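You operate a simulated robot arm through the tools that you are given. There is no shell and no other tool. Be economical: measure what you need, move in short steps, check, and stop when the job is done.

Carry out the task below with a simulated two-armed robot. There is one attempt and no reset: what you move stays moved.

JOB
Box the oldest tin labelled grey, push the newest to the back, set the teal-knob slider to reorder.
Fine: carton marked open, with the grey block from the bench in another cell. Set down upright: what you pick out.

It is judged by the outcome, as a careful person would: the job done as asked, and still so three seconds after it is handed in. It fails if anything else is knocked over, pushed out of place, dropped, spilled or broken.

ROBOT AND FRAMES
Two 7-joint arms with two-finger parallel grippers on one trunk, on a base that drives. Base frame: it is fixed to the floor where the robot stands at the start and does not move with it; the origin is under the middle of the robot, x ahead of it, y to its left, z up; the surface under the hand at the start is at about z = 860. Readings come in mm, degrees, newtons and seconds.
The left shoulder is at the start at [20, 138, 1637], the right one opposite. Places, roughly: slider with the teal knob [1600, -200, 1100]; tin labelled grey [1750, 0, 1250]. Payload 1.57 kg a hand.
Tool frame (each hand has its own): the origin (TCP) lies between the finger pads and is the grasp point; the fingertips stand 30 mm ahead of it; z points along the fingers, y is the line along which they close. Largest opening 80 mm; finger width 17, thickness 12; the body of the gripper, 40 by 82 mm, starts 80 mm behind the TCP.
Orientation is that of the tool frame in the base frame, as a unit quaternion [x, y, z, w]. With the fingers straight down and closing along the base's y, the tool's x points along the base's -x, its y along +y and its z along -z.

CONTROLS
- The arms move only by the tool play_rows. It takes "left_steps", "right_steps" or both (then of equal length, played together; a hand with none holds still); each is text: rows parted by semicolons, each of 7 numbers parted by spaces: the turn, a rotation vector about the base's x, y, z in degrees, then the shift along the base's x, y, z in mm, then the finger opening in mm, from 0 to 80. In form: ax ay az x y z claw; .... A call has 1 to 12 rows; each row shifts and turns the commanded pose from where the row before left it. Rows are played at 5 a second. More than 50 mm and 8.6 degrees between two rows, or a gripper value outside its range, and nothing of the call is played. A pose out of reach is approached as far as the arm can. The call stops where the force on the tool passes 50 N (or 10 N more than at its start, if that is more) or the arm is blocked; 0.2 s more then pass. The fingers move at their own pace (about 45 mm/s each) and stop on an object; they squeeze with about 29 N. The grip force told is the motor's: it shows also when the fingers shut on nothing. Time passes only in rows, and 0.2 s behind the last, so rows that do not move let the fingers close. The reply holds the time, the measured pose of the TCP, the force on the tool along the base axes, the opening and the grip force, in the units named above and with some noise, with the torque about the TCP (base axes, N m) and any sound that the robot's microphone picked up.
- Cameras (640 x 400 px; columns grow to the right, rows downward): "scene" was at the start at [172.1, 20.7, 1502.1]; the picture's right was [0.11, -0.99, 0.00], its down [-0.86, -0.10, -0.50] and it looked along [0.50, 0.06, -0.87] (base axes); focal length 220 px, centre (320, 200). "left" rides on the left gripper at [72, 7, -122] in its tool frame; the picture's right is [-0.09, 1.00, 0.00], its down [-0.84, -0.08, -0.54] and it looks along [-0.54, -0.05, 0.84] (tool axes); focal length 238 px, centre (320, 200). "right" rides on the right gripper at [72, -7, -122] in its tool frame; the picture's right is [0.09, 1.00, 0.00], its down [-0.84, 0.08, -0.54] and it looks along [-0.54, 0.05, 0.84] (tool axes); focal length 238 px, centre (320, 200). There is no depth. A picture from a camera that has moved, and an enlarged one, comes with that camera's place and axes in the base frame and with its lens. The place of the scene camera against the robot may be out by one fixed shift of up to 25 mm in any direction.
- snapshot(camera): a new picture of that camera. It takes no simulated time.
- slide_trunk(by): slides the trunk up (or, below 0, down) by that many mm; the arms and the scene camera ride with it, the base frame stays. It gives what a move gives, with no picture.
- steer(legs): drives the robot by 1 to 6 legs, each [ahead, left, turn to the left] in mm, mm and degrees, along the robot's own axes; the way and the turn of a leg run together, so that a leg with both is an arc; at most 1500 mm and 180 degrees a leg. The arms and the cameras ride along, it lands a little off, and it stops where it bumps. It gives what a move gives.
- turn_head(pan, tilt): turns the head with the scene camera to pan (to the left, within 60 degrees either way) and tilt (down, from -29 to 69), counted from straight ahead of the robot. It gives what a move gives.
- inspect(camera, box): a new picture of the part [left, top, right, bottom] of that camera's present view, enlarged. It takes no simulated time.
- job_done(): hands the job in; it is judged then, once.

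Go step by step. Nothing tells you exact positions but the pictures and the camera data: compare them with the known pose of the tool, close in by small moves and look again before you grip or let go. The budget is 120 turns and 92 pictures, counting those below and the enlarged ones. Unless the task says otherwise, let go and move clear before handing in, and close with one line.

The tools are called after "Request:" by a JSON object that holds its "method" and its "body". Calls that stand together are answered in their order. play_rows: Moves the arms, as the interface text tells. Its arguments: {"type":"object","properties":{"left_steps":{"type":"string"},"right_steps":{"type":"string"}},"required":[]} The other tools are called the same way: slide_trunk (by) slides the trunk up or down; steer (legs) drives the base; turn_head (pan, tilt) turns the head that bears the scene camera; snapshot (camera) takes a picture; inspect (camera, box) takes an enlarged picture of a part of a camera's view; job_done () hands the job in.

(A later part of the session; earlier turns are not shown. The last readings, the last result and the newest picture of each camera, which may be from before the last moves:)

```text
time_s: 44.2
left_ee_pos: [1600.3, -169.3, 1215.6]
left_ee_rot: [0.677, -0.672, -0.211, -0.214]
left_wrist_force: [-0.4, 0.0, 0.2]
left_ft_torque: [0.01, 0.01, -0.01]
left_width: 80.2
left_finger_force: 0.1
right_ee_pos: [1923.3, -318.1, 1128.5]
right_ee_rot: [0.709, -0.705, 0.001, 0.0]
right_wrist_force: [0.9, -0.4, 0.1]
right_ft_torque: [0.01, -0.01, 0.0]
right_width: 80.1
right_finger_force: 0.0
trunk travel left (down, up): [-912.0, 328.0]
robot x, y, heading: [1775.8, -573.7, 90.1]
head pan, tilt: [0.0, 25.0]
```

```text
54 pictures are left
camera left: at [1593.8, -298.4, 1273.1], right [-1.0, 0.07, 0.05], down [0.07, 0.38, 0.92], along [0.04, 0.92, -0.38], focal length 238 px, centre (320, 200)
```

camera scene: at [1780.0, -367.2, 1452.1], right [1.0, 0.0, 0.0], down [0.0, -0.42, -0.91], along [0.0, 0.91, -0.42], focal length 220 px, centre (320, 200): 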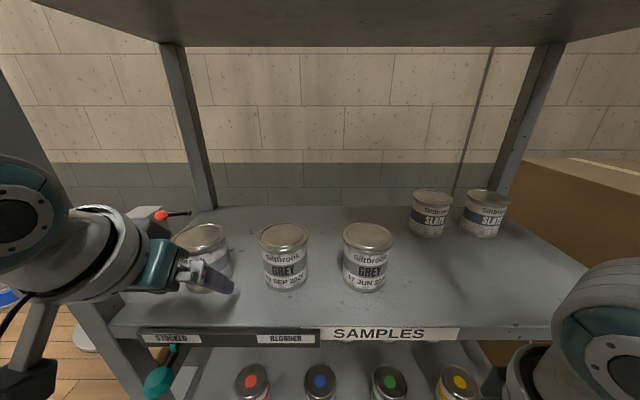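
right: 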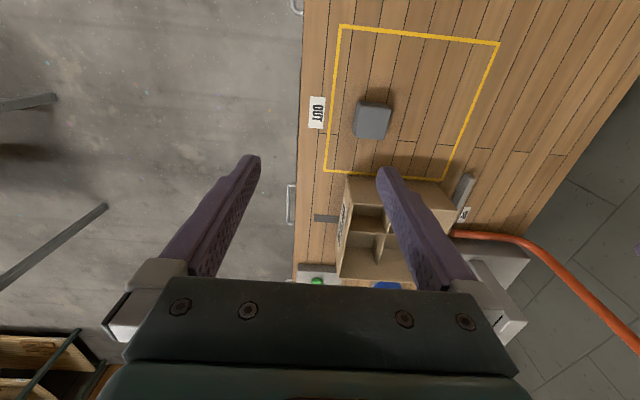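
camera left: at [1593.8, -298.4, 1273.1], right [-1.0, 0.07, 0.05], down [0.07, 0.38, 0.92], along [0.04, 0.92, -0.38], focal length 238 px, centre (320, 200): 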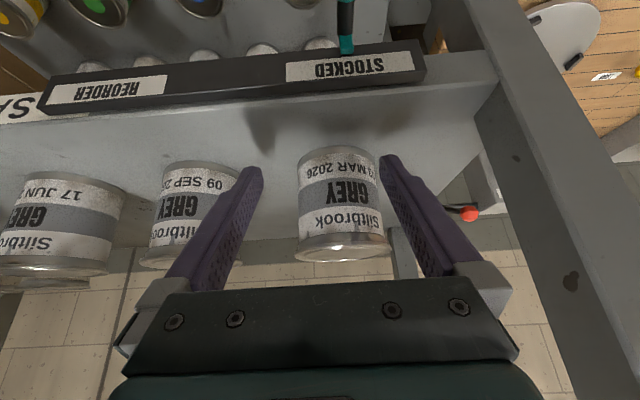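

Tin 1 was nudged about 15 mm to the left, still upright, now at about (1586, -105). I'll line up and move in slowly.

Request:
{"method": "play_rows", "body": {"left_steps": "0 0 0 -14.5 0 -4 80;0 0 0 0 20 0 80;0 0 0 0 12 0 80;0 0 0 0 0 0 80"}}

Request:
{"method": "snapshot", "body": {"camera": "left"}}

```text
time_s: 45.2
left_ee_pos: [1587.5, -137.3, 1211.9]
left_ee_rot: [0.677, -0.672, -0.212, -0.213]
left_wrist_force: [0.2, 0.1, 0.3]
left_ft_torque: [0.0, -0.01, 0.0]
left_width: 80.3
left_finger_force: 0.1
right_ee_pos: [1923.1, -318.2, 1129.5]
right_ee_rot: [0.708, -0.706, 0.001, 0.0]
right_wrist_force: [0.7, 0.0, -1.1]
right_ft_torque: [0.02, 0.0, 0.0]
right_width: 80.2
right_finger_force: 0.1
trunk travel left (down, up): [-912.0, 328.0]
robot x, y, heading: [1775.4, -573.6, 90.2]
head pan, tilt: [0.0, 25.0]
```

```text
53 pictures are left
camera left: at [1579.4, -266.0, 1269.1], right [-1.0, 0.07, 0.05], down [0.07, 0.38, 0.92], along [0.04, 0.92, -0.38], focal length 238 px, centre (320, 200)
```

left: 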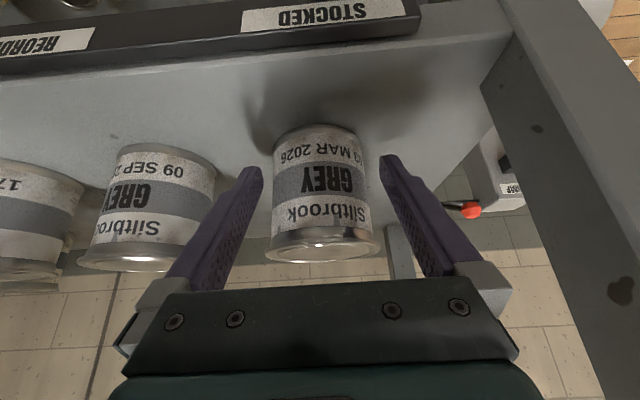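

Request:
{"method": "play_rows", "body": {"left_steps": "0 0 0 0 10 0 80;0 0 0 0 10 -1 80;0 0 0 0 0 0 80"}}

Request:
{"method": "snapshot", "body": {"camera": "left"}}

Request:
{"method": "inspect", "body": {"camera": "scene", "box": [130, 190, 330, 315]}}

```text
time_s: 46.0
left_ee_pos: [1586.9, -118.0, 1210.6]
left_ee_rot: [0.677, -0.672, -0.211, -0.214]
left_wrist_force: [0.4, 0.3, -0.5]
left_ft_torque: [0.01, -0.04, 0.03]
left_width: 79.8
left_finger_force: 0.0
right_ee_pos: [1925.1, -318.2, 1127.9]
right_ee_rot: [0.709, -0.705, 0.002, 0.001]
right_wrist_force: [0.7, 0.3, -0.9]
right_ft_torque: [0.01, 0.01, 0.01]
right_width: 80.0
right_finger_force: 0.0
trunk travel left (down, up): [-912.0, 328.0]
robot x, y, heading: [1773.2, -569.8, 90.2]
head pan, tilt: [0.0, 25.0]
```

```text
52 pictures are left
camera left: at [1579.8, -246.2, 1268.1], right [-1.0, 0.07, 0.05], down [0.07, 0.38, 0.92], along [0.05, 0.92, -0.38], focal length 238 px, centre (320, 200)
```

left: 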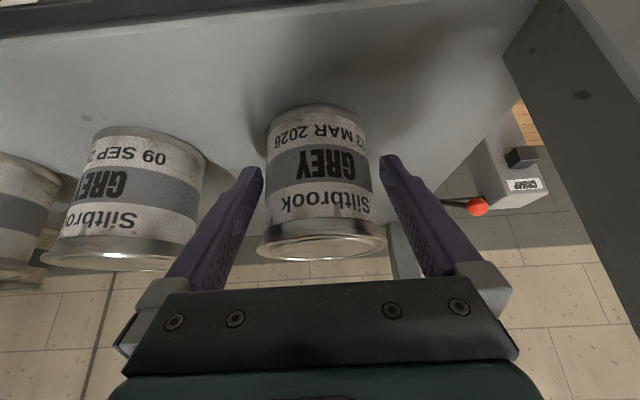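

```text
3.20 times, centred on (230, 252) of scene
camera zoom: at [1780.0, -367.2, 1452.1], right [1.0, 0.0, 0.0], down [0.0, -0.42, -0.91], along [0.0, 0.91, -0.42], focal length 704 px, centre (608, 32)
```

zoom: 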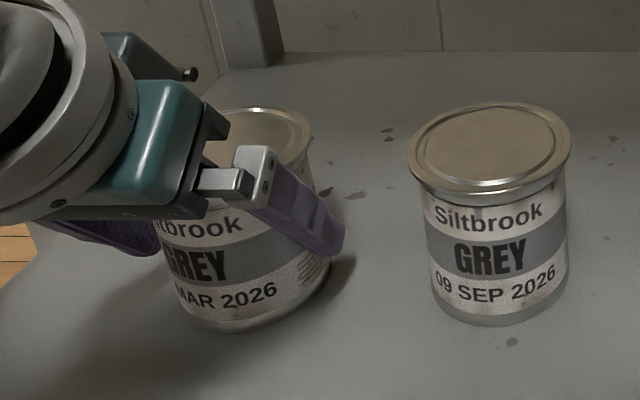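

Request:
{"method": "play_rows", "body": {"left_steps": "0 0 0 -0.5 0 -5 80;0 0 0 0 6 -5 80;0 0 0 0 0 0 80;0 0 0 0 0 0 60;0 0 0 0 0 0 60;0 0 0 0 0 0 60;0 0 0 0 0 0 60"}}

Request:
{"method": "snapshot", "body": {"camera": "left"}}

Request:
{"method": "inspect", "body": {"camera": "scene", "box": [130, 190, 330, 315]}}

```text
time_s: 47.6
left_ee_pos: [1585.2, -110.4, 1200.7]
left_ee_rot: [0.676, -0.672, -0.211, -0.214]
left_wrist_force: [-0.1, -0.2, 0.0]
left_ft_torque: [0.11, -0.03, -0.03]
left_width: 72.6
left_finger_force: 28.7
right_ee_pos: [1924.9, -318.6, 1128.4]
right_ee_rot: [0.709, -0.705, 0.001, 0.0]
right_wrist_force: [0.4, -0.4, 0.3]
right_ft_torque: [-0.01, 0.01, 0.02]
right_width: 80.1
right_finger_force: 0.0
trunk travel left (down, up): [-912.0, 328.0]
robot x, y, heading: [1774.7, -569.6, 90.3]
head pan, tilt: [0.0, 25.0]
```

```text
50 pictures are left
camera left: at [1579.2, -240.0, 1258.4], right [-1.0, 0.07, 0.05], down [0.07, 0.38, 0.92], along [0.04, 0.92, -0.38], focal length 238 px, centre (320, 200)
```

left: 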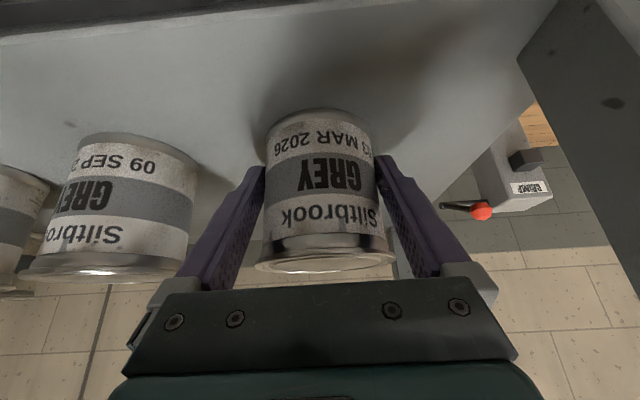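

```text
3.20 times, centred on (230, 252) of scene
camera zoom: at [1780.0, -367.1, 1452.1], right [1.0, 0.0, 0.0], down [0.0, -0.42, -0.91], along [0.0, 0.91, -0.42], focal length 704 px, centre (608, 32)
```

zoom: 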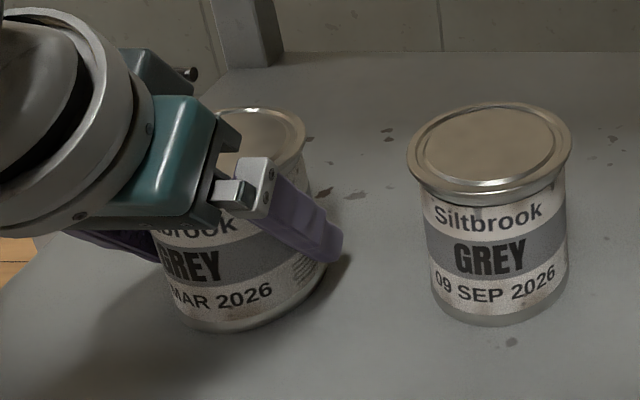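

Gripped at 72.6 mm. I'll lift a little to test the hold.

Request:
{"method": "play_rows", "body": {"left_steps": "0 0 0 0 0 5 50;0 0 0 0 0 10 50;0 0 0 0 0 15 50;0 0 0 0 0 0 50"}}

Request:
{"method": "snapshot", "body": {"camera": "scene"}}

```text
time_s: 48.6
left_ee_pos: [1586.1, -112.9, 1230.9]
left_ee_rot: [0.677, -0.672, -0.211, -0.214]
left_wrist_force: [0.2, 0.4, -2.9]
left_ft_torque: [-0.05, -0.04, 0.01]
left_width: 72.2
left_finger_force: 29.2
right_ee_pos: [1924.0, -318.2, 1128.4]
right_ee_rot: [0.709, -0.705, 0.001, 0.0]
right_wrist_force: [-0.4, -0.4, 0.3]
right_ft_torque: [0.02, 0.0, 0.01]
right_width: 80.2
right_finger_force: 0.1
trunk travel left (down, up): [-912.0, 328.0]
robot x, y, heading: [1775.1, -570.5, 90.3]
head pan, tilt: [0.0, 25.0]
```

```text
48 pictures are left
camera scene: at [1780.0, -367.3, 1452.1], right [1.0, 0.0, 0.0], down [0.0, -0.42, -0.91], along [0.0, 0.91, -0.42], focal length 220 px, centre (320, 200)
```

scene: 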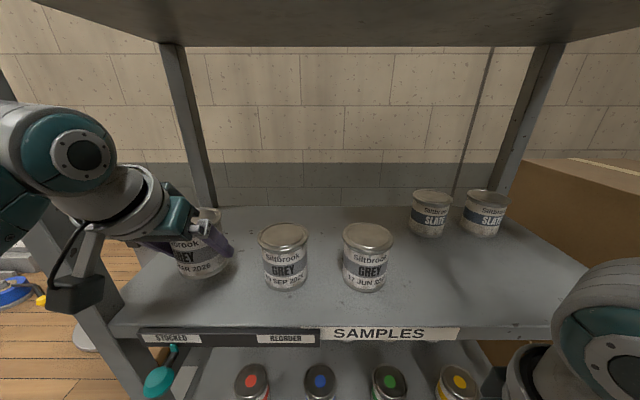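

Request:
{"method": "play_rows", "body": {"left_steps": "0 0 0 0 0 10 50;0 0 0 0 -20 5 50;0 0 0 0 -30 0 50;0 0 0 0 -30 0 50;0 0 0 0 -30 0 50;0 0 0 0 -30 0 50;0 0 0 0 -30 0 50;0 0 0 0 0 0 50"}}

Request:
{"method": "snapshot", "body": {"camera": "scene"}}

Request:
{"method": "snapshot", "body": {"camera": "left"}}

```text
time_s: 50.4
left_ee_pos: [1586.4, -282.4, 1245.2]
left_ee_rot: [0.677, -0.672, -0.212, -0.212]
left_wrist_force: [0.0, -0.1, -3.6]
left_ft_torque: [-0.02, -0.01, -0.01]
left_width: 72.2
left_finger_force: 28.8
right_ee_pos: [1925.2, -317.1, 1128.3]
right_ee_rot: [0.709, -0.705, 0.002, 0.0]
right_wrist_force: [0.0, 0.7, 1.0]
right_ft_torque: [0.0, -0.04, 0.04]
right_width: 80.0
right_finger_force: 0.1
trunk travel left (down, up): [-912.0, 328.0]
robot x, y, heading: [1770.8, -570.4, 90.5]
head pan, tilt: [0.0, 25.0]
```

```text
47 pictures are left
camera scene: at [1780.0, -367.2, 1452.1], right [1.0, 0.0, 0.0], down [0.0, -0.42, -0.91], along [0.0, 0.91, -0.42], focal length 220 px, centre (320, 200)
```

scene: 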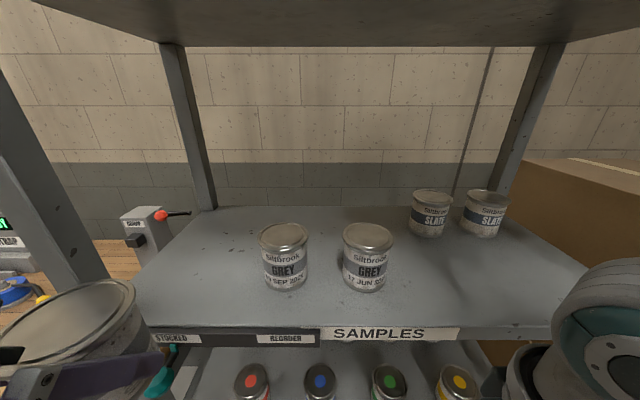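

```text
46 pictures are left
camera left: at [1579.7, -410.4, 1302.5], right [-1.0, 0.07, 0.05], down [0.07, 0.38, 0.92], along [0.04, 0.92, -0.38], focal length 238 px, centre (320, 200)
```

left: 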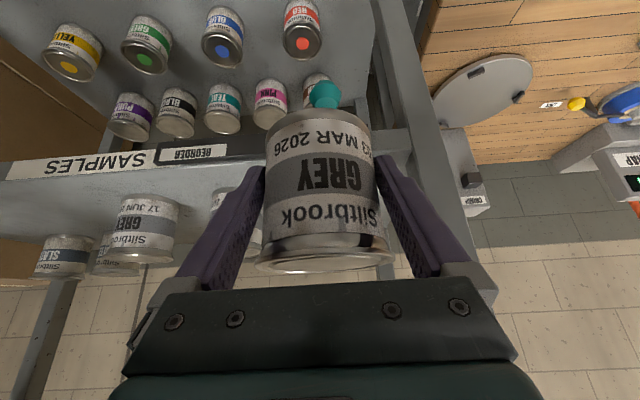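

Tin 1 is clear of the shelf. With the left hand holding it, I'll shift the base left and prepare the right hand to push the newest tin.

Request:
{"method": "steer", "body": {"legs": [[0, 110, 0]]}}

Request:
{"method": "play_rows", "body": {"right_steps": "7.5 0 0 0 -10 15 60;7.5 0 0 0 0 15 40;7.5 0 0 -20 0 15 20;7.5 0 0 -20 0 15 0;7.5 0 0 -20 0 15 0;7.5 0 0 -20 0 13 0;0 0 0 0 0 0 0"}}

Request:
{"method": "snapshot", "body": {"camera": "scene"}}

```text
time_s: 51.6
left_ee_pos: [1477.1, -281.9, 1245.0]
left_ee_rot: [0.677, -0.672, -0.211, -0.213]
left_wrist_force: [-0.7, -1.4, -2.9]
left_ft_torque: [-0.05, 0.0, 0.0]
left_width: 72.3
left_finger_force: 29.0
right_ee_pos: [1815.2, -318.5, 1129.5]
right_ee_rot: [0.709, -0.706, 0.002, 0.0]
right_wrist_force: [-0.1, -0.5, -0.8]
right_ft_torque: [0.01, -0.01, 0.01]
right_width: 79.8
right_finger_force: 0.1
trunk travel left (down, up): [-912.0, 328.0]
robot x, y, heading: [1660.6, -575.3, 90.2]
head pan, tilt: [0.0, 25.0]
```

```text
time_s: 53.2
left_ee_pos: [1477.3, -281.7, 1244.6]
left_ee_rot: [0.677, -0.673, -0.211, -0.213]
left_wrist_force: [-0.5, 0.0, -2.7]
left_ft_torque: [-0.04, 0.01, 0.0]
left_width: 72.2
left_finger_force: 29.0
right_ee_pos: [1735.6, -328.4, 1217.1]
right_ee_rot: [0.655, -0.652, -0.27, -0.271]
right_wrist_force: [-0.1, -0.5, -0.4]
right_ft_torque: [0.01, 0.01, 0.0]
right_width: 0.0
right_finger_force: 21.3
trunk travel left (down, up): [-912.0, 328.0]
robot x, y, heading: [1664.9, -574.1, 90.1]
head pan, tilt: [0.0, 25.0]
```

```text
45 pictures are left
camera scene: at [1670.5, -367.8, 1452.1], right [1.0, 0.0, 0.0], down [0.0, -0.42, -0.91], along [0.0, 0.91, -0.42], focal length 220 px, centre (320, 200)
```

scene: 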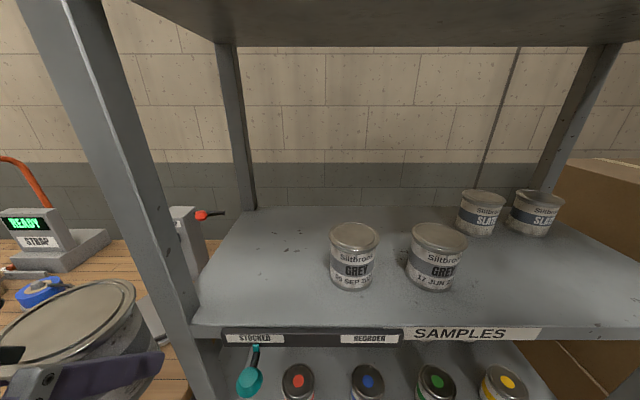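

Request:
{"method": "slide_trunk", "body": {"by": -130}}

Request:
{"method": "play_rows", "body": {"right_steps": "0 0 0 -9 0 32 0;0 0 0 -9 0 32 0;0 0 0 0 0 32 0;0 0 0 0 0 32 0;0 0 0 0 45 0 0;0 0 0 0 45 0 0;0 0 0 0 45 0 0;0 0 0 0 0 0 0"}}

Request:
{"method": "snapshot", "body": {"camera": "right"}}

Request:
{"method": "snapshot", "body": {"camera": "scene"}}

```text
time_s: 54.8
left_ee_pos: [1476.1, -281.0, 1114.7]
left_ee_rot: [0.677, -0.672, -0.211, -0.213]
left_wrist_force: [0.0, -0.8, -3.1]
left_ft_torque: [-0.03, 0.0, -0.01]
left_width: 72.3
left_finger_force: 28.7
right_ee_pos: [1735.1, -329.2, 1086.6]
right_ee_rot: [0.655, -0.652, -0.269, -0.271]
right_wrist_force: [0.1, -0.4, -0.2]
right_ft_torque: [-0.03, 0.05, 0.0]
right_width: 0.1
right_finger_force: 21.1
trunk travel left (down, up): [-782.0, 458.0]
robot x, y, heading: [1665.2, -571.1, 90.5]
head pan, tilt: [0.0, 25.0]
```

```text
time_s: 55.6
left_ee_pos: [1476.8, -283.6, 1114.9]
left_ee_rot: [0.677, -0.672, -0.211, -0.212]
left_wrist_force: [0.2, -0.1, -3.8]
left_ft_torque: [-0.01, -0.01, 0.0]
left_width: 72.2
left_finger_force: 29.0
right_ee_pos: [1772.4, -334.7, 1106.1]
right_ee_rot: [0.694, -0.632, -0.119, -0.324]
right_wrist_force: [0.1, -0.5, -0.5]
right_ft_torque: [0.01, -0.04, -0.04]
right_width: 0.0
right_finger_force: 21.5
right hand out of reach, approached as far as the arm can: row 3, 4
trunk travel left (down, up): [-782.0, 458.0]
robot x, y, heading: [1666.8, -570.6, 90.5]
head pan, tilt: [0.0, 25.0]
stopped in row 4 (right hand): the arm was blocked; the commanded pose is now the measured one
```

```text
44 pictures are left
camera right: at [1761.8, -464.3, 1159.5], right [-0.93, -0.06, -0.35], down [-0.35, 0.35, 0.87], along [0.07, 0.94, -0.34], focal length 238 px, centre (320, 200)
```

right: 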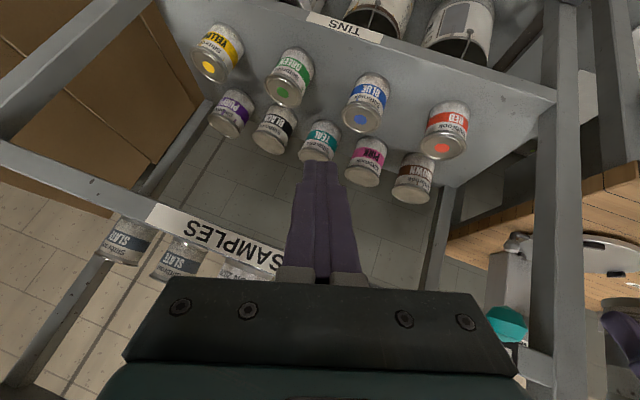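

```text
43 pictures are left
camera scene: at [1665.6, -367.5, 1325.7], right [1.0, 0.06, 0.0], down [0.02, -0.39, -0.92], along [-0.05, 0.92, -0.39], focal length 220 px, centre (320, 200)
```

scene: 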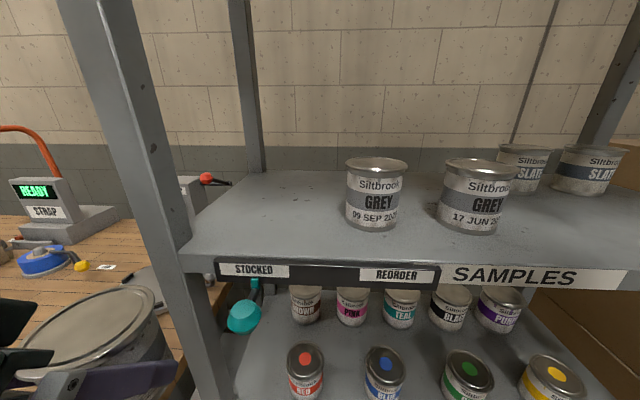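

The right arm folded up against the head. I'll undo that move and then restore the trunk height.

Request:
{"method": "play_rows", "body": {"right_steps": "0 0 0 -12 2 -7 0;2.6 5.7 0.6 -12 2 -6 0;2.6 5.7 0.6 -13 1 -6 0;2.6 5.7 0.6 0 0 0 0;0 0 0 0 0 0 0"}}

```text
time_s: 56.8
left_ee_pos: [1478.6, -281.2, 1115.5]
left_ee_rot: [0.677, -0.672, -0.211, -0.213]
left_wrist_force: [-0.6, 0.5, -2.6]
left_ft_torque: [-0.05, 0.01, 0.03]
left_width: 72.2
left_finger_force: 28.9
right_ee_pos: [1734.9, -327.9, 1087.8]
right_ee_rot: [-0.652, 0.654, 0.271, 0.27]
right_wrist_force: [-0.7, -0.3, -0.9]
right_ft_torque: [0.02, -0.04, 0.01]
right_width: 0.2
right_finger_force: 21.0
trunk travel left (down, up): [-782.0, 458.0]
robot x, y, heading: [1665.4, -571.5, 90.2]
head pan, tilt: [0.0, 25.0]
```

Request:
{"method": "slide_trunk", "body": {"by": 130}}

Request:
{"method": "play_rows", "body": {"right_steps": "0 0 0 -9 20 0 0;0 0 0 -8 30 10 0;0 0 0 0 30 20 0;0 0 0 0 30 30 0;0 0 0 0 35 30 0;0 0 0 0 0 0 0"}}

```text
time_s: 58.4
left_ee_pos: [1477.7, -281.9, 1244.8]
left_ee_rot: [0.677, -0.673, -0.211, -0.212]
left_wrist_force: [-0.4, 0.3, -2.7]
left_ft_torque: [-0.01, -0.03, 0.0]
left_width: 72.5
left_finger_force: 28.6
right_ee_pos: [1736.0, -327.1, 1219.4]
right_ee_rot: [-0.651, 0.655, 0.27, 0.272]
right_wrist_force: [0.3, 0.3, 0.4]
right_ft_torque: [0.0, -0.04, 0.01]
right_width: 0.0
right_finger_force: 21.6
trunk travel left (down, up): [-912.0, 328.0]
robot x, y, heading: [1665.3, -575.0, 90.1]
head pan, tilt: [0.0, 25.0]
```

```text
time_s: 59.5
left_ee_pos: [1477.4, -282.9, 1243.4]
left_ee_rot: [0.677, -0.672, -0.211, -0.212]
left_wrist_force: [-0.6, -0.3, -2.9]
left_ft_torque: [-0.02, -0.04, -0.02]
left_width: 72.3
left_finger_force: 28.5
right_ee_pos: [1758.3, -212.3, 1255.5]
right_ee_rot: [0.68, -0.635, -0.199, -0.307]
right_wrist_force: [-0.9, 0.6, 1.1]
right_ft_torque: [0.0, 0.02, 0.01]
right_width: 0.0
right_finger_force: 21.1
trunk travel left (down, up): [-912.0, 328.0]
robot x, y, heading: [1666.6, -570.8, 90.4]
head pan, tilt: [0.0, 25.0]
stopped in row 5 (right hand): the arm was blocked; the commanded pose is now the measured one
```

Request:
{"method": "snapshot", "body": {"camera": "scene"}}

Request:
{"method": "snapshot", "body": {"camera": "right"}}

```text
42 pictures are left
camera scene: at [1670.8, -366.7, 1471.4], right [1.0, 0.0, 0.0], down [0.0, -0.23, -0.97], along [0.0, 0.97, -0.23], focal length 220 px, centre (320, 200)
```

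scene: 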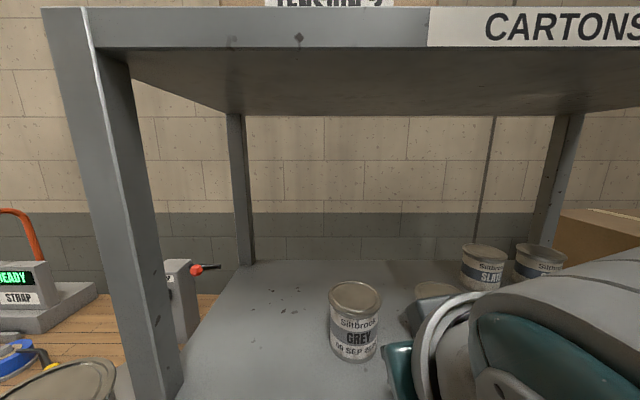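

```text
41 pictures are left
camera right: at [1759.1, -346.6, 1297.0], right [-0.97, -0.07, -0.23], down [-0.24, 0.25, 0.94], along [-0.01, 0.96, -0.26], focal length 238 px, centre (320, 200)
```

right: 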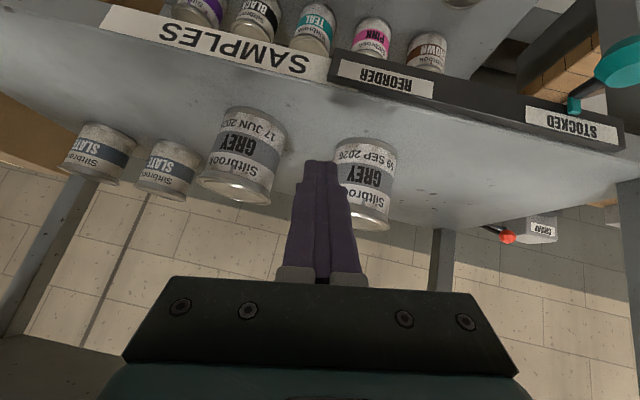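

The right forearm lifts the head when the hand works near the robot's centre line. I'll move the hand out to the right and shift the base left.

Request:
{"method": "play_rows", "body": {"right_steps": "0 0 0 20 -10 -10 0;1.5 4.7 0 20 -20 -10 0;1.4 4.6 0 20 -20 -10 0;0 0 0 0 0 0 0"}}

Request:
{"method": "steer", "body": {"legs": [[0, 110, 0]]}}

Request:
{"method": "turn_head", "body": {"pan": -15, "tilt": 25}}

Request:
{"method": "snapshot", "body": {"camera": "scene"}}

```text
time_s: 60.5
left_ee_pos: [1476.7, -282.0, 1244.5]
left_ee_rot: [0.677, -0.672, -0.212, -0.213]
left_wrist_force: [0.3, -0.7, -2.5]
left_ft_torque: [-0.03, -0.02, -0.01]
left_width: 72.0
left_finger_force: 28.9
right_ee_pos: [1814.1, -257.8, 1233.0]
right_ee_rot: [-0.65, 0.651, 0.283, 0.274]
right_wrist_force: [0.7, 0.0, 0.3]
right_ft_torque: [-0.02, 0.02, 0.0]
right_width: 0.0
right_finger_force: 21.8
trunk travel left (down, up): [-912.0, 328.0]
robot x, y, heading: [1665.5, -573.4, 90.1]
head pan, tilt: [0.0, 25.0]
```

```text
time_s: 61.7
left_ee_pos: [1368.7, -282.1, 1245.0]
left_ee_rot: [0.676, -0.673, -0.211, -0.213]
left_wrist_force: [0.4, -0.5, -2.4]
left_ft_torque: [-0.04, -0.01, -0.01]
left_width: 72.1
left_finger_force: 29.1
right_ee_pos: [1706.7, -258.8, 1233.2]
right_ee_rot: [-0.65, 0.651, 0.282, 0.274]
right_wrist_force: [0.5, 0.3, -0.5]
right_ft_torque: [-0.01, -0.01, 0.0]
right_width: 0.1
right_finger_force: 21.7
trunk travel left (down, up): [-912.0, 328.0]
robot x, y, heading: [1557.1, -577.0, 90.1]
head pan, tilt: [0.0, 25.0]
```

```text
time_s: 62.5
left_ee_pos: [1368.2, -282.1, 1244.4]
left_ee_rot: [0.677, -0.672, -0.211, -0.213]
left_wrist_force: [-1.0, 0.2, -2.4]
left_ft_torque: [-0.01, 0.04, 0.03]
left_width: 72.4
left_finger_force: 29.1
right_ee_pos: [1705.3, -259.4, 1232.9]
right_ee_rot: [-0.649, 0.651, 0.281, 0.275]
right_wrist_force: [-0.3, -0.2, 0.4]
right_ft_torque: [-0.02, 0.02, 0.01]
right_width: 0.1
right_finger_force: 21.7
trunk travel left (down, up): [-912.0, 328.0]
robot x, y, heading: [1560.3, -573.9, 90.3]
head pan, tilt: [-15.0, 25.0]
```

```text
40 pictures are left
camera scene: at [1585.6, -371.3, 1452.1], right [0.97, -0.25, 0.0], down [-0.11, -0.41, -0.91], along [0.23, 0.88, -0.42], focal length 220 px, centre (320, 200)
```

scene: 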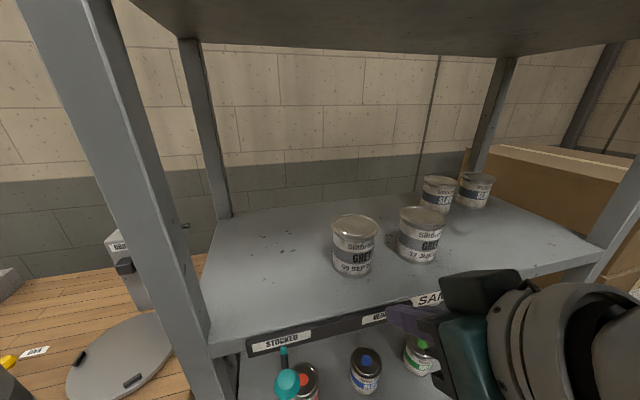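

Request:
{"method": "play_rows", "body": {"right_steps": "0 0 0 6 25 -6 0;0 0 0 6 25 -6 0;0 0 0 0 30 -4 0;0 0 0 0 0 0 0"}}

Request:
{"method": "snapshot", "body": {"camera": "right"}}

```text
time_s: 63.5
left_ee_pos: [1368.4, -282.2, 1243.7]
left_ee_rot: [0.677, -0.672, -0.211, -0.212]
left_wrist_force: [-0.7, -0.2, -2.7]
left_ft_torque: [-0.03, -0.02, -0.01]
left_width: 72.4
left_finger_force: 29.1
right_ee_pos: [1717.8, -179.2, 1215.7]
right_ee_rot: [-0.65, 0.651, 0.282, 0.275]
right_wrist_force: [0.2, 0.0, -0.1]
right_ft_torque: [-0.01, 0.01, 0.01]
right_width: 0.0
right_finger_force: 21.6
trunk travel left (down, up): [-912.0, 328.0]
robot x, y, heading: [1554.5, -575.9, 90.4]
head pan, tilt: [-15.0, 25.0]
```

```text
39 pictures are left
camera right: at [1725.8, -316.8, 1248.2], right [-1.0, -0.07, -0.06], down [-0.07, 0.19, 0.98], along [-0.05, 0.98, -0.19], focal length 238 px, centre (320, 200)
```

right: 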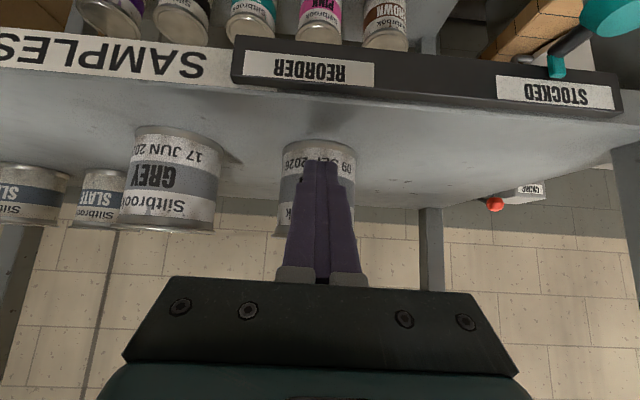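

Fingers are lined up with the newest tin. I'll push it straight back slowly.

Request:
{"method": "play_rows", "body": {"right_steps": "0 0 0 0 14 0 0;0 0 0 0 10 0 0;0 0 0 0 10 0 0;0 0 0 0 12 0 0;0 0 0 0 12 0 0;0 0 0 0 12 0 0;0 0 0 0 12 0 0;0 0 0 0 12 0 0;0 0 0 0 12 0 0;0 0 0 0 0 0 0"}}

Request:
{"method": "snapshot", "body": {"camera": "scene"}}

```text
time_s: 65.7
left_ee_pos: [1368.8, -282.9, 1244.6]
left_ee_rot: [0.677, -0.671, -0.213, -0.212]
left_wrist_force: [-1.0, 0.1, -2.5]
left_ft_torque: [-0.04, -0.01, 0.0]
left_width: 72.3
left_finger_force: 28.7
right_ee_pos: [1716.5, -73.5, 1216.4]
right_ee_rot: [-0.649, 0.651, 0.281, 0.274]
right_wrist_force: [-0.5, 0.6, 0.6]
right_ft_torque: [0.01, 0.0, 0.01]
right_width: 0.0
right_finger_force: 21.1
trunk travel left (down, up): [-912.0, 328.0]
robot x, y, heading: [1557.8, -575.8, 90.1]
head pan, tilt: [-15.0, 25.0]
```

```text
38 pictures are left
camera scene: at [1585.7, -371.3, 1452.1], right [0.97, -0.25, 0.0], down [-0.11, -0.41, -0.91], along [0.23, 0.88, -0.42], focal length 220 px, centre (320, 200)
```

scene: 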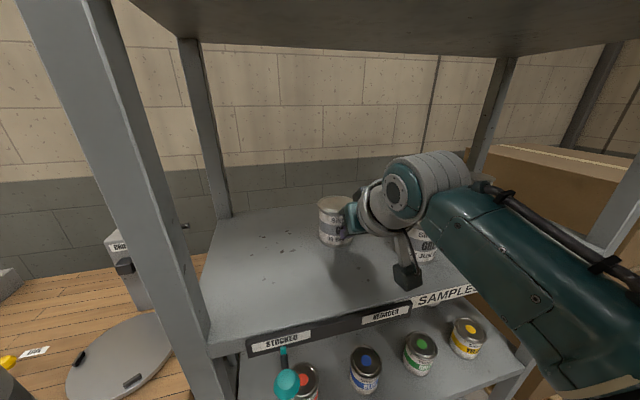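

Request:
{"method": "steer", "body": {"legs": [[60, 0, 0]]}}

Request:
{"method": "snapshot", "body": {"camera": "right"}}

Request:
{"method": "snapshot", "body": {"camera": "scene"}}

```text
time_s: 66.7
left_ee_pos: [1368.5, -222.3, 1244.5]
left_ee_rot: [0.677, -0.672, -0.212, -0.212]
left_wrist_force: [-0.3, 0.8, -3.0]
left_ft_torque: [-0.02, 0.02, 0.03]
left_width: 72.3
left_finger_force: 29.3
right_ee_pos: [1717.1, -14.4, 1216.7]
right_ee_rot: [-0.649, 0.651, 0.282, 0.275]
right_wrist_force: [0.0, -0.2, -1.0]
right_ft_torque: [0.03, 0.01, 0.02]
right_width: 0.0
right_finger_force: 21.2
trunk travel left (down, up): [-912.0, 328.0]
robot x, y, heading: [1555.7, -515.7, 90.3]
head pan, tilt: [-15.0, 25.0]
```

```text
37 pictures are left
camera right: at [1725.5, -151.3, 1248.2], right [-1.0, -0.07, -0.06], down [-0.07, 0.19, 0.98], along [-0.05, 0.98, -0.19], focal length 238 px, centre (320, 200)
```

right: 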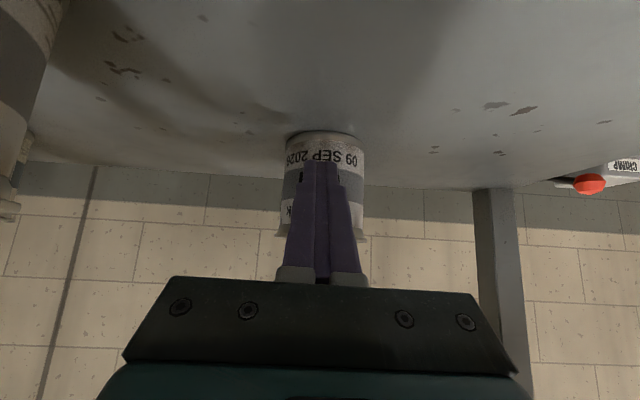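

```text
36 pictures are left
camera scene: at [1585.5, -311.4, 1452.1], right [0.97, -0.25, 0.0], down [-0.11, -0.41, -0.91], along [0.23, 0.88, -0.42], focal length 220 px, centre (320, 200)
```

scene: 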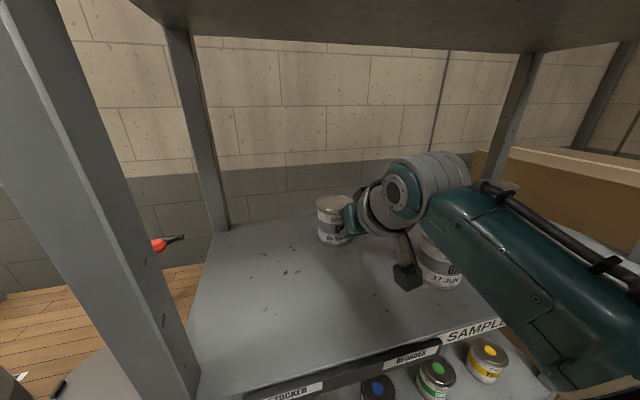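

Request:
{"method": "play_rows", "body": {"right_steps": "0 0 0 0 9 0 0;0 0 0 0 9 0 0;0 0 0 0 9 0 0;0 0 0 0 9 0 0;0 0 0 0 9 0 0;0 0 0 0 0 0 0"}}

Request:
{"method": "snapshot", "body": {"camera": "right"}}

```text
time_s: 68.1
left_ee_pos: [1368.4, -223.2, 1245.2]
left_ee_rot: [0.678, -0.671, -0.212, -0.212]
left_wrist_force: [0.1, 0.4, -2.6]
left_ft_torque: [-0.06, -0.01, 0.02]
left_width: 72.3
left_finger_force: 29.0
right_ee_pos: [1717.6, 31.9, 1214.4]
right_ee_rot: [-0.65, 0.651, 0.282, 0.274]
right_wrist_force: [0.1, 0.1, 0.4]
right_ft_torque: [0.03, 0.0, -0.03]
right_width: 0.0
right_finger_force: 21.3
trunk travel left (down, up): [-912.0, 328.0]
robot x, y, heading: [1558.0, -515.8, 90.1]
head pan, tilt: [-15.0, 25.0]
```

```text
35 pictures are left
camera right: at [1725.5, -106.1, 1247.8], right [-1.0, -0.07, -0.06], down [-0.07, 0.19, 0.98], along [-0.05, 0.98, -0.19], focal length 238 px, centre (320, 200)
```

right: 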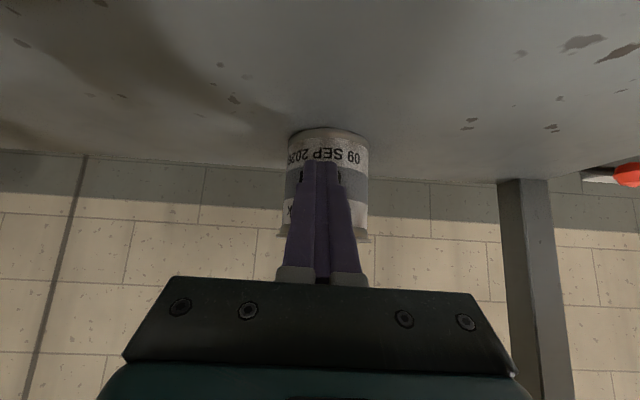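

The newest tin now stands about 30 mm from the back edge. I'll withdraw the right hand straight out.

Request:
{"method": "play_rows", "body": {"right_steps": "0 0 0 0 -15 0 0;0 0 0 0 -35 0 0;0 0 0 0 -35 0 0;0 0 0 0 -35 0 0;0 0 0 0 -35 0 0;0 0 0 0 -35 0 0;0 0 0 0 -35 0 0;0 0 0 0 -20 0 0;0 0 0 0 0 0 0"}}

Request:
{"method": "snapshot", "body": {"camera": "scene"}}

Request:
{"method": "snapshot", "body": {"camera": "right"}}

```text
time_s: 70.1
left_ee_pos: [1368.3, -222.4, 1243.8]
left_ee_rot: [0.678, -0.671, -0.212, -0.212]
left_wrist_force: [-0.5, -0.4, -2.6]
left_ft_torque: [-0.03, 0.0, 0.0]
left_width: 72.1
left_finger_force: 29.1
right_ee_pos: [1718.8, -214.1, 1215.9]
right_ee_rot: [-0.649, 0.651, 0.281, 0.274]
right_wrist_force: [0.1, 0.5, 1.3]
right_ft_torque: [-0.01, 0.01, -0.02]
right_width: 0.0
right_finger_force: 21.3
trunk travel left (down, up): [-912.0, 328.0]
robot x, y, heading: [1558.8, -513.5, 90.1]
head pan, tilt: [-15.0, 25.0]
```

```text
34 pictures are left
camera scene: at [1585.5, -311.4, 1452.1], right [0.97, -0.25, 0.0], down [-0.11, -0.41, -0.91], along [0.23, 0.88, -0.42], focal length 220 px, centre (320, 200)
```

scene: 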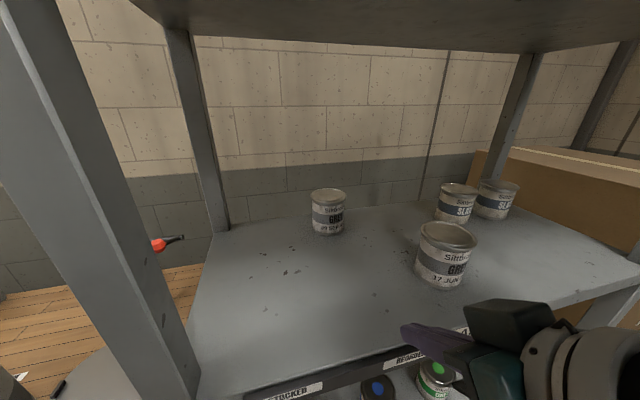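

```text
33 pictures are left
camera right: at [1725.9, -351.6, 1248.6], right [-1.0, -0.07, -0.06], down [-0.07, 0.19, 0.98], along [-0.05, 0.98, -0.19], focal length 238 px, centre (320, 200)
```

right: 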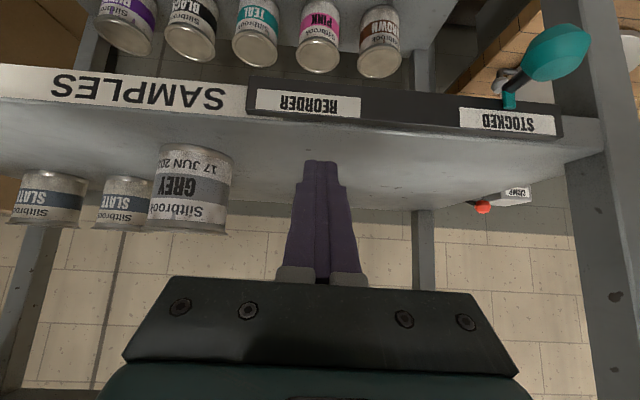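

The tin stands at the back. Next is the slider: I place the knob at about (1577, -229, 1118). I'll withdraw, open the right hand and shift the base left.

Request:
{"method": "play_rows", "body": {"right_steps": "0 0 0 0 -30 0 20;0 0 0 0 -30 0 50;0 0 0 0 -25 0 60;0 0 0 0 0 0 60;0 0 0 0 0 0 60"}}

Request:
{"method": "steer", "body": {"legs": [[0, 135, 0]]}}

Request:
{"method": "snapshot", "body": {"camera": "right"}}

```text
time_s: 71.3
left_ee_pos: [1367.9, -223.3, 1244.7]
left_ee_rot: [0.677, -0.672, -0.212, -0.213]
left_wrist_force: [0.2, -1.0, -2.6]
left_ft_torque: [-0.02, 0.03, 0.0]
left_width: 72.2
left_finger_force: 28.6
right_ee_pos: [1716.0, -296.1, 1207.6]
right_ee_rot: [-0.649, 0.651, 0.282, 0.275]
right_wrist_force: [0.8, 0.0, -0.3]
right_ft_torque: [-0.01, 0.02, 0.0]
right_width: 60.0
right_finger_force: 0.2
right hand out of reach, approached as far as the arm can: row 3
trunk travel left (down, up): [-912.0, 328.0]
robot x, y, heading: [1555.3, -511.6, 89.9]
head pan, tilt: [-15.0, 25.0]
```

```text
time_s: 72.6
left_ee_pos: [1235.8, -223.1, 1244.2]
left_ee_rot: [0.677, -0.672, -0.211, -0.213]
left_wrist_force: [0.5, 1.3, -2.7]
left_ft_torque: [-0.03, -0.01, -0.01]
left_width: 72.0
left_finger_force: 29.3
right_ee_pos: [1583.1, -297.4, 1208.0]
right_ee_rot: [-0.649, 0.65, 0.283, 0.275]
right_wrist_force: [-0.3, 0.8, 0.1]
right_ft_torque: [-0.01, 0.0, -0.01]
right_width: 60.2
right_finger_force: 0.1
trunk travel left (down, up): [-912.0, 328.0]
robot x, y, heading: [1425.5, -513.1, 90.4]
head pan, tilt: [-15.0, 25.0]
```

```text
32 pictures are left
camera right: at [1590.9, -434.6, 1239.6], right [-1.0, -0.06, -0.06], down [-0.07, 0.19, 0.98], along [-0.05, 0.98, -0.19], focal length 238 px, centre (320, 200)
```

right: 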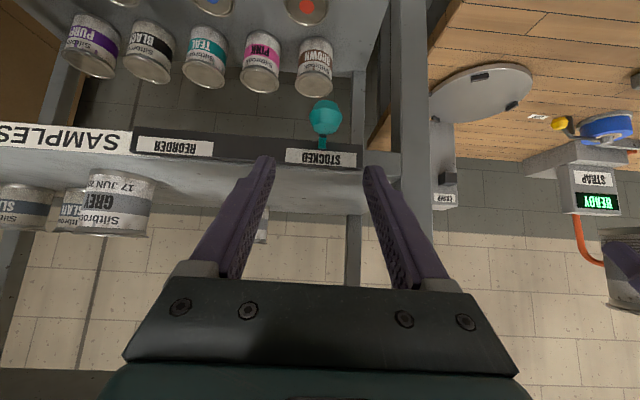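

Request:
{"method": "steer", "body": {"legs": [[-50, 0, 0]]}}

Request:
{"method": "play_rows", "body": {"right_steps": "0 0 0 -2 25 -16 60;0 0 0 -2 25 -16 60;0 0 0 0 25 -15 60;0 0 0 0 0 0 60"}}

Request:
{"method": "snapshot", "body": {"camera": "right"}}

```text
time_s: 73.5
left_ee_pos: [1236.4, -273.1, 1244.6]
left_ee_rot: [0.677, -0.672, -0.212, -0.212]
left_wrist_force: [0.3, 0.5, -3.0]
left_ft_torque: [-0.05, 0.0, 0.01]
left_width: 72.2
left_finger_force: 29.0
right_ee_pos: [1583.2, -346.4, 1207.0]
right_ee_rot: [-0.649, 0.651, 0.282, 0.275]
right_wrist_force: [-0.5, -0.2, -0.1]
right_ft_torque: [-0.01, -0.01, 0.0]
right_width: 59.7
right_finger_force: 0.0
trunk travel left (down, up): [-912.0, 328.0]
robot x, y, heading: [1423.3, -563.7, 90.0]
head pan, tilt: [-15.0, 25.0]
```

```text
time_s: 74.5
left_ee_pos: [1235.9, -273.1, 1244.2]
left_ee_rot: [0.677, -0.672, -0.212, -0.212]
left_wrist_force: [0.4, 0.7, -2.6]
left_ft_torque: [-0.08, -0.02, 0.01]
left_width: 72.2
left_finger_force: 28.2
right_ee_pos: [1578.9, -273.2, 1159.6]
right_ee_rot: [-0.65, 0.65, 0.283, 0.275]
right_wrist_force: [-0.3, 1.3, 0.3]
right_ft_torque: [0.02, 0.02, -0.03]
right_width: 59.8
right_finger_force: 0.0
trunk travel left (down, up): [-912.0, 328.0]
robot x, y, heading: [1427.6, -562.5, 90.4]
head pan, tilt: [-15.0, 25.0]
```

```text
31 pictures are left
camera right: at [1587.1, -410.3, 1191.7], right [-1.0, -0.06, -0.06], down [-0.07, 0.18, 0.98], along [-0.05, 0.98, -0.19], focal length 238 px, centre (320, 200)
```

right: 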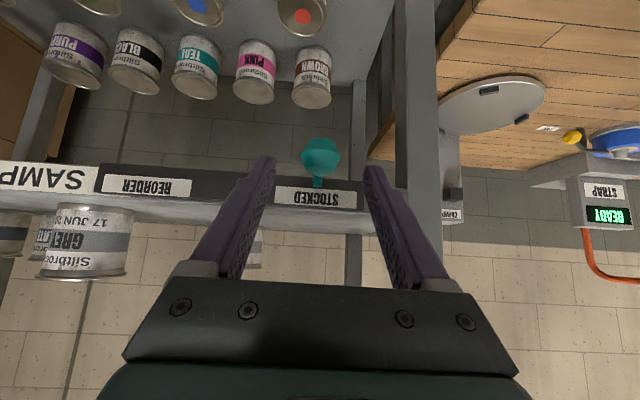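

Request:
{"method": "play_rows", "body": {"right_steps": "0 0 0 1 12 -12 60;0 0 0 0 12 -12 60;0 0 0 0 11 -12 60;0 0 0 0 0 0 60"}}

Request:
{"method": "snapshot", "body": {"camera": "right"}}

```text
time_s: 75.5
left_ee_pos: [1235.7, -272.4, 1244.2]
left_ee_rot: [0.677, -0.673, -0.211, -0.212]
left_wrist_force: [-0.3, 0.3, -3.0]
left_ft_torque: [-0.05, 0.0, 0.0]
left_width: 72.0
left_finger_force: 28.8
right_ee_pos: [1579.8, -237.6, 1124.7]
right_ee_rot: [-0.648, 0.651, 0.282, 0.276]
right_wrist_force: [1.0, 0.1, 0.5]
right_ft_torque: [0.02, 0.01, 0.02]
right_width: 60.1
right_finger_force: 0.1
trunk travel left (down, up): [-912.0, 328.0]
robot x, y, heading: [1424.3, -564.9, 90.2]
head pan, tilt: [-15.0, 25.0]
```

```text
30 pictures are left
camera right: at [1588.1, -374.3, 1156.2], right [-1.0, -0.06, -0.06], down [-0.07, 0.18, 0.98], along [-0.05, 0.98, -0.19], focal length 238 px, centre (320, 200)
```

right: 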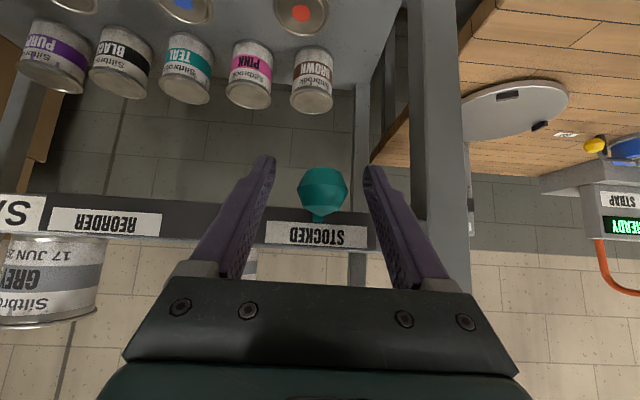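

Request:
{"method": "play_rows", "body": {"right_steps": "0 0 0 0 0 0 40;0 0 0 0 0 0 20;0 0 0 0 0 0 20;0 0 0 0 0 0 20;0 0 0 0 0 0 20"}}

```text
time_s: 76.7
left_ee_pos: [1234.9, -272.5, 1245.5]
left_ee_rot: [0.676, -0.673, -0.211, -0.213]
left_wrist_force: [0.7, -0.5, -2.3]
left_ft_torque: [-0.06, -0.01, -0.02]
left_width: 72.4
left_finger_force: 29.0
right_ee_pos: [1580.2, -237.1, 1124.8]
right_ee_rot: [-0.648, 0.651, 0.282, 0.276]
right_wrist_force: [-0.6, 1.9, -0.9]
right_ft_torque: [-0.01, 0.02, -0.03]
right_width: 31.2
right_finger_force: 40.2
trunk travel left (down, up): [-912.0, 328.0]
robot x, y, heading: [1422.7, -562.8, 90.2]
head pan, tilt: [-15.0, 25.0]
```

Knob gripped. I'll slide it along +x toward REORDER.

Request:
{"method": "play_rows", "body": {"right_steps": "0 0 0 14 0 0 20;0 0 0 14 0 0 20;0 0 0 14 0 0 20;0 0 0 14 0 0 20;0 0 0 14 0 0 20;0 0 0 14 0 0 20;0 0 0 14 0 0 20;0 0 0 14 0 0 20;0 0 0 14 0 0 20;0 0 0 14 0 0 20;0 0 0 0 0 0 20"}}

Request:
{"method": "snapshot", "body": {"camera": "right"}}

```text
time_s: 79.1
left_ee_pos: [1236.6, -271.6, 1244.9]
left_ee_rot: [0.677, -0.673, -0.21, -0.211]
left_wrist_force: [0.3, -0.2, -2.6]
left_ft_torque: [-0.06, -0.01, -0.02]
left_width: 72.2
left_finger_force: 29.4
right_ee_pos: [1720.2, -237.0, 1125.2]
right_ee_rot: [-0.649, 0.652, 0.281, 0.275]
right_wrist_force: [-1.1, 4.7, -10.0]
right_ft_torque: [-0.15, 0.02, 0.09]
right_width: 31.2
right_finger_force: 40.0
trunk travel left (down, up): [-912.0, 328.0]
robot x, y, heading: [1425.4, -561.7, 90.0]
head pan, tilt: [-15.0, 25.0]
```

```text
29 pictures are left
camera right: at [1728.3, -374.3, 1156.7], right [-1.0, -0.06, -0.06], down [-0.07, 0.19, 0.98], along [-0.05, 0.98, -0.19], focal length 238 px, centre (320, 200)
```

right: 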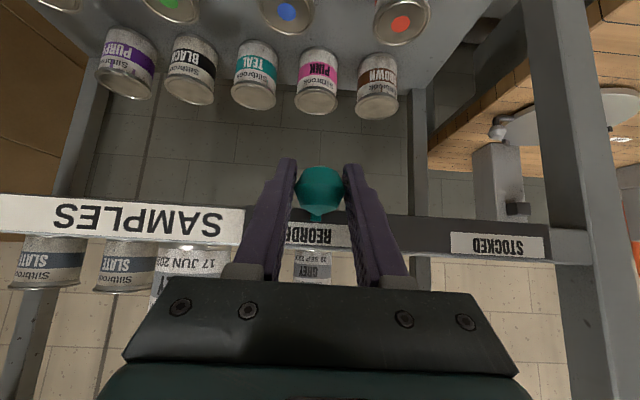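

Request:
{"method": "play_rows", "body": {"right_steps": "0 0 0 5 0 0 20;0 0 0 4 0 0 20;0 0 0 0 0 0 20;0 0 0 0 0 0 20"}}

Request:
{"method": "play_rows", "body": {"right_steps": "0 0 0 0 0 0 45;0 0 0 0 0 0 60;0 0 0 0 0 0 60;0 0 0 0 -12 12 60;0 0 0 0 -20 20 60;0 0 0 0 -25 25 60;0 0 0 0 0 0 60"}}

Request:
{"method": "snapshot", "body": {"camera": "right"}}

```text
time_s: 80.1
left_ee_pos: [1235.1, -271.8, 1244.4]
left_ee_rot: [0.676, -0.673, -0.212, -0.212]
left_wrist_force: [0.0, -0.6, -2.8]
left_ft_torque: [-0.05, 0.01, -0.04]
left_width: 72.2
left_finger_force: 29.3
right_ee_pos: [1729.3, -237.6, 1124.5]
right_ee_rot: [-0.649, 0.651, 0.281, 0.275]
right_wrist_force: [-3.5, 4.9, -10.2]
right_ft_torque: [-0.15, 0.05, 0.06]
right_width: 31.2
right_finger_force: 40.3
trunk travel left (down, up): [-912.0, 328.0]
robot x, y, heading: [1421.6, -566.0, 90.0]
head pan, tilt: [-15.0, 25.0]
```

```text
time_s: 81.7
left_ee_pos: [1235.3, -272.3, 1245.5]
left_ee_rot: [0.677, -0.673, -0.211, -0.212]
left_wrist_force: [-0.1, -0.1, -3.1]
left_ft_torque: [-0.04, -0.03, 0.02]
left_width: 72.2
left_finger_force: 29.4
right_ee_pos: [1728.6, -294.0, 1182.3]
right_ee_rot: [-0.649, 0.651, 0.282, 0.276]
right_wrist_force: [-1.1, 0.4, -0.3]
right_ft_torque: [-0.01, 0.02, 0.02]
right_width: 60.1
right_finger_force: 0.1
trunk travel left (down, up): [-912.0, 328.0]
robot x, y, heading: [1421.3, -562.7, 89.9]
head pan, tilt: [-15.0, 25.0]
```

```text
28 pictures are left
camera right: at [1736.9, -431.5, 1214.5], right [-1.0, -0.06, -0.06], down [-0.07, 0.18, 0.98], along [-0.05, 0.98, -0.19], focal length 238 px, centre (320, 200)
```

right: 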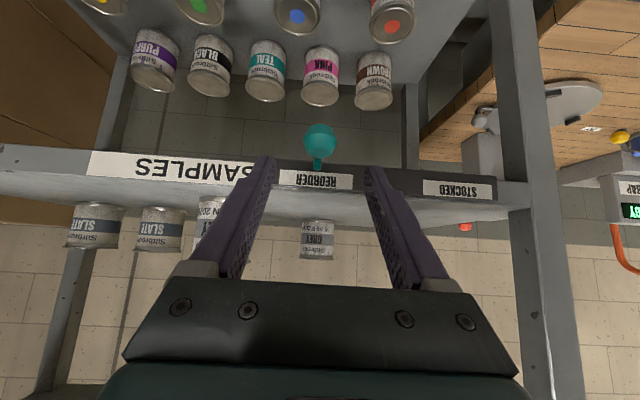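

The slider sits centred under REORDER. Now I'll back off and travel to the carton.

Request:
{"method": "steer", "body": {"legs": [[-120, 0, 0], [0, 690, 0]]}}

Request:
{"method": "turn_head", "body": {"pan": 10, "tilt": 50}}

Request:
{"method": "snapshot", "body": {"camera": "scene"}}

Request:
{"method": "snapshot", "body": {"camera": "left"}}

```text
time_s: 86.3
left_ee_pos: [558.3, -392.4, 1243.3]
left_ee_rot: [0.676, -0.674, -0.21, -0.213]
left_wrist_force: [-0.7, -0.1, -2.8]
left_ft_torque: [-0.04, -0.01, -0.01]
left_width: 72.5
left_finger_force: 29.4
right_ee_pos: [1049.9, -416.1, 1182.1]
right_ee_rot: [-0.648, 0.652, 0.281, 0.276]
right_wrist_force: [-1.2, -0.3, 0.3]
right_ft_torque: [-0.02, 0.0, -0.02]
right_width: 60.0
right_finger_force: 0.1
trunk travel left (down, up): [-912.0, 328.0]
robot x, y, heading: [740.4, -683.0, 89.7]
head pan, tilt: [-15.0, 25.0]
```

```text
time_s: 87.2
left_ee_pos: [556.4, -393.4, 1244.2]
left_ee_rot: [0.675, -0.675, -0.21, -0.212]
left_wrist_force: [0.3, 0.7, -2.7]
left_ft_torque: [-0.03, -0.06, 0.0]
left_width: 72.2
left_finger_force: 28.1
right_ee_pos: [1050.1, -416.1, 1182.1]
right_ee_rot: [-0.647, 0.652, 0.281, 0.276]
right_wrist_force: [-0.5, 0.3, -1.0]
right_ft_torque: [-0.01, -0.02, -0.01]
right_width: 60.1
right_finger_force: 0.1
trunk travel left (down, up): [-912.0, 328.0]
robot x, y, heading: [745.7, -680.0, 90.0]
head pan, tilt: [10.0, 50.0]
```

```text
27 pictures are left
camera scene: at [735.7, -495.7, 1414.6], right [0.99, 0.17, 0.0], down [0.13, -0.75, -0.64], along [-0.11, 0.63, -0.77], focal length 220 px, centre (320, 200)
```

scene: 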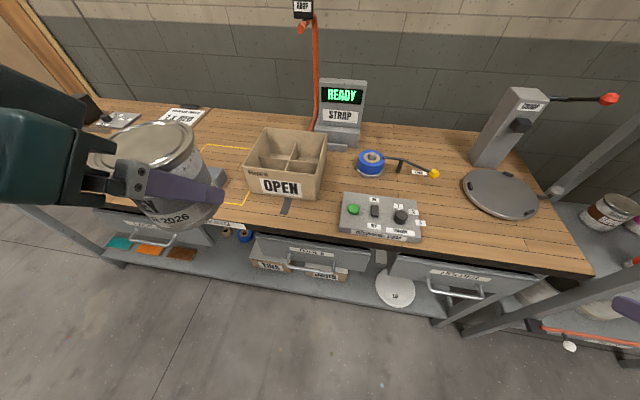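

```text
26 pictures are left
camera left: at [548.6, -521.2, 1302.2], right [-1.0, 0.08, 0.05], down [0.07, 0.38, 0.92], along [0.05, 0.92, -0.38], focal length 238 px, centre (320, 200)
```

left: 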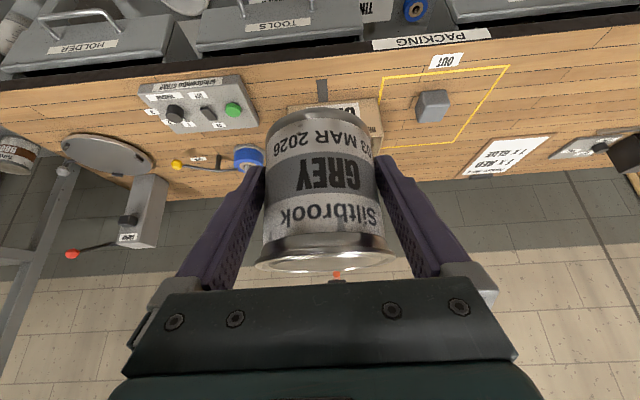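

Request:
{"method": "inspect", "body": {"camera": "scene", "box": [225, 115, 345, 215]}}

```text
4.00 times, centred on (285, 165) of scene
camera zoom: at [735.7, -495.7, 1414.6], right [0.99, 0.17, 0.0], down [0.13, -0.75, -0.64], along [-0.11, 0.63, -0.77], focal length 880 px, centre (460, 340)
```

zoom: 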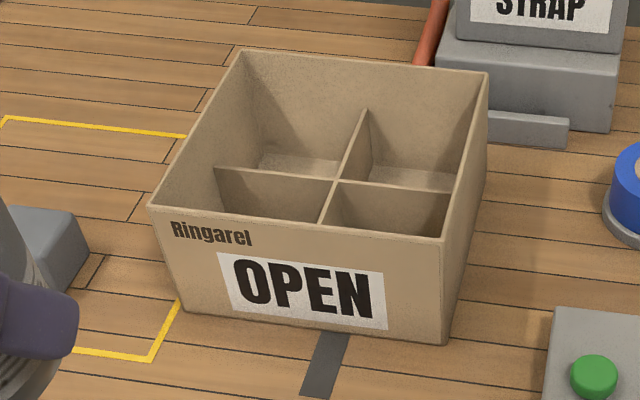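

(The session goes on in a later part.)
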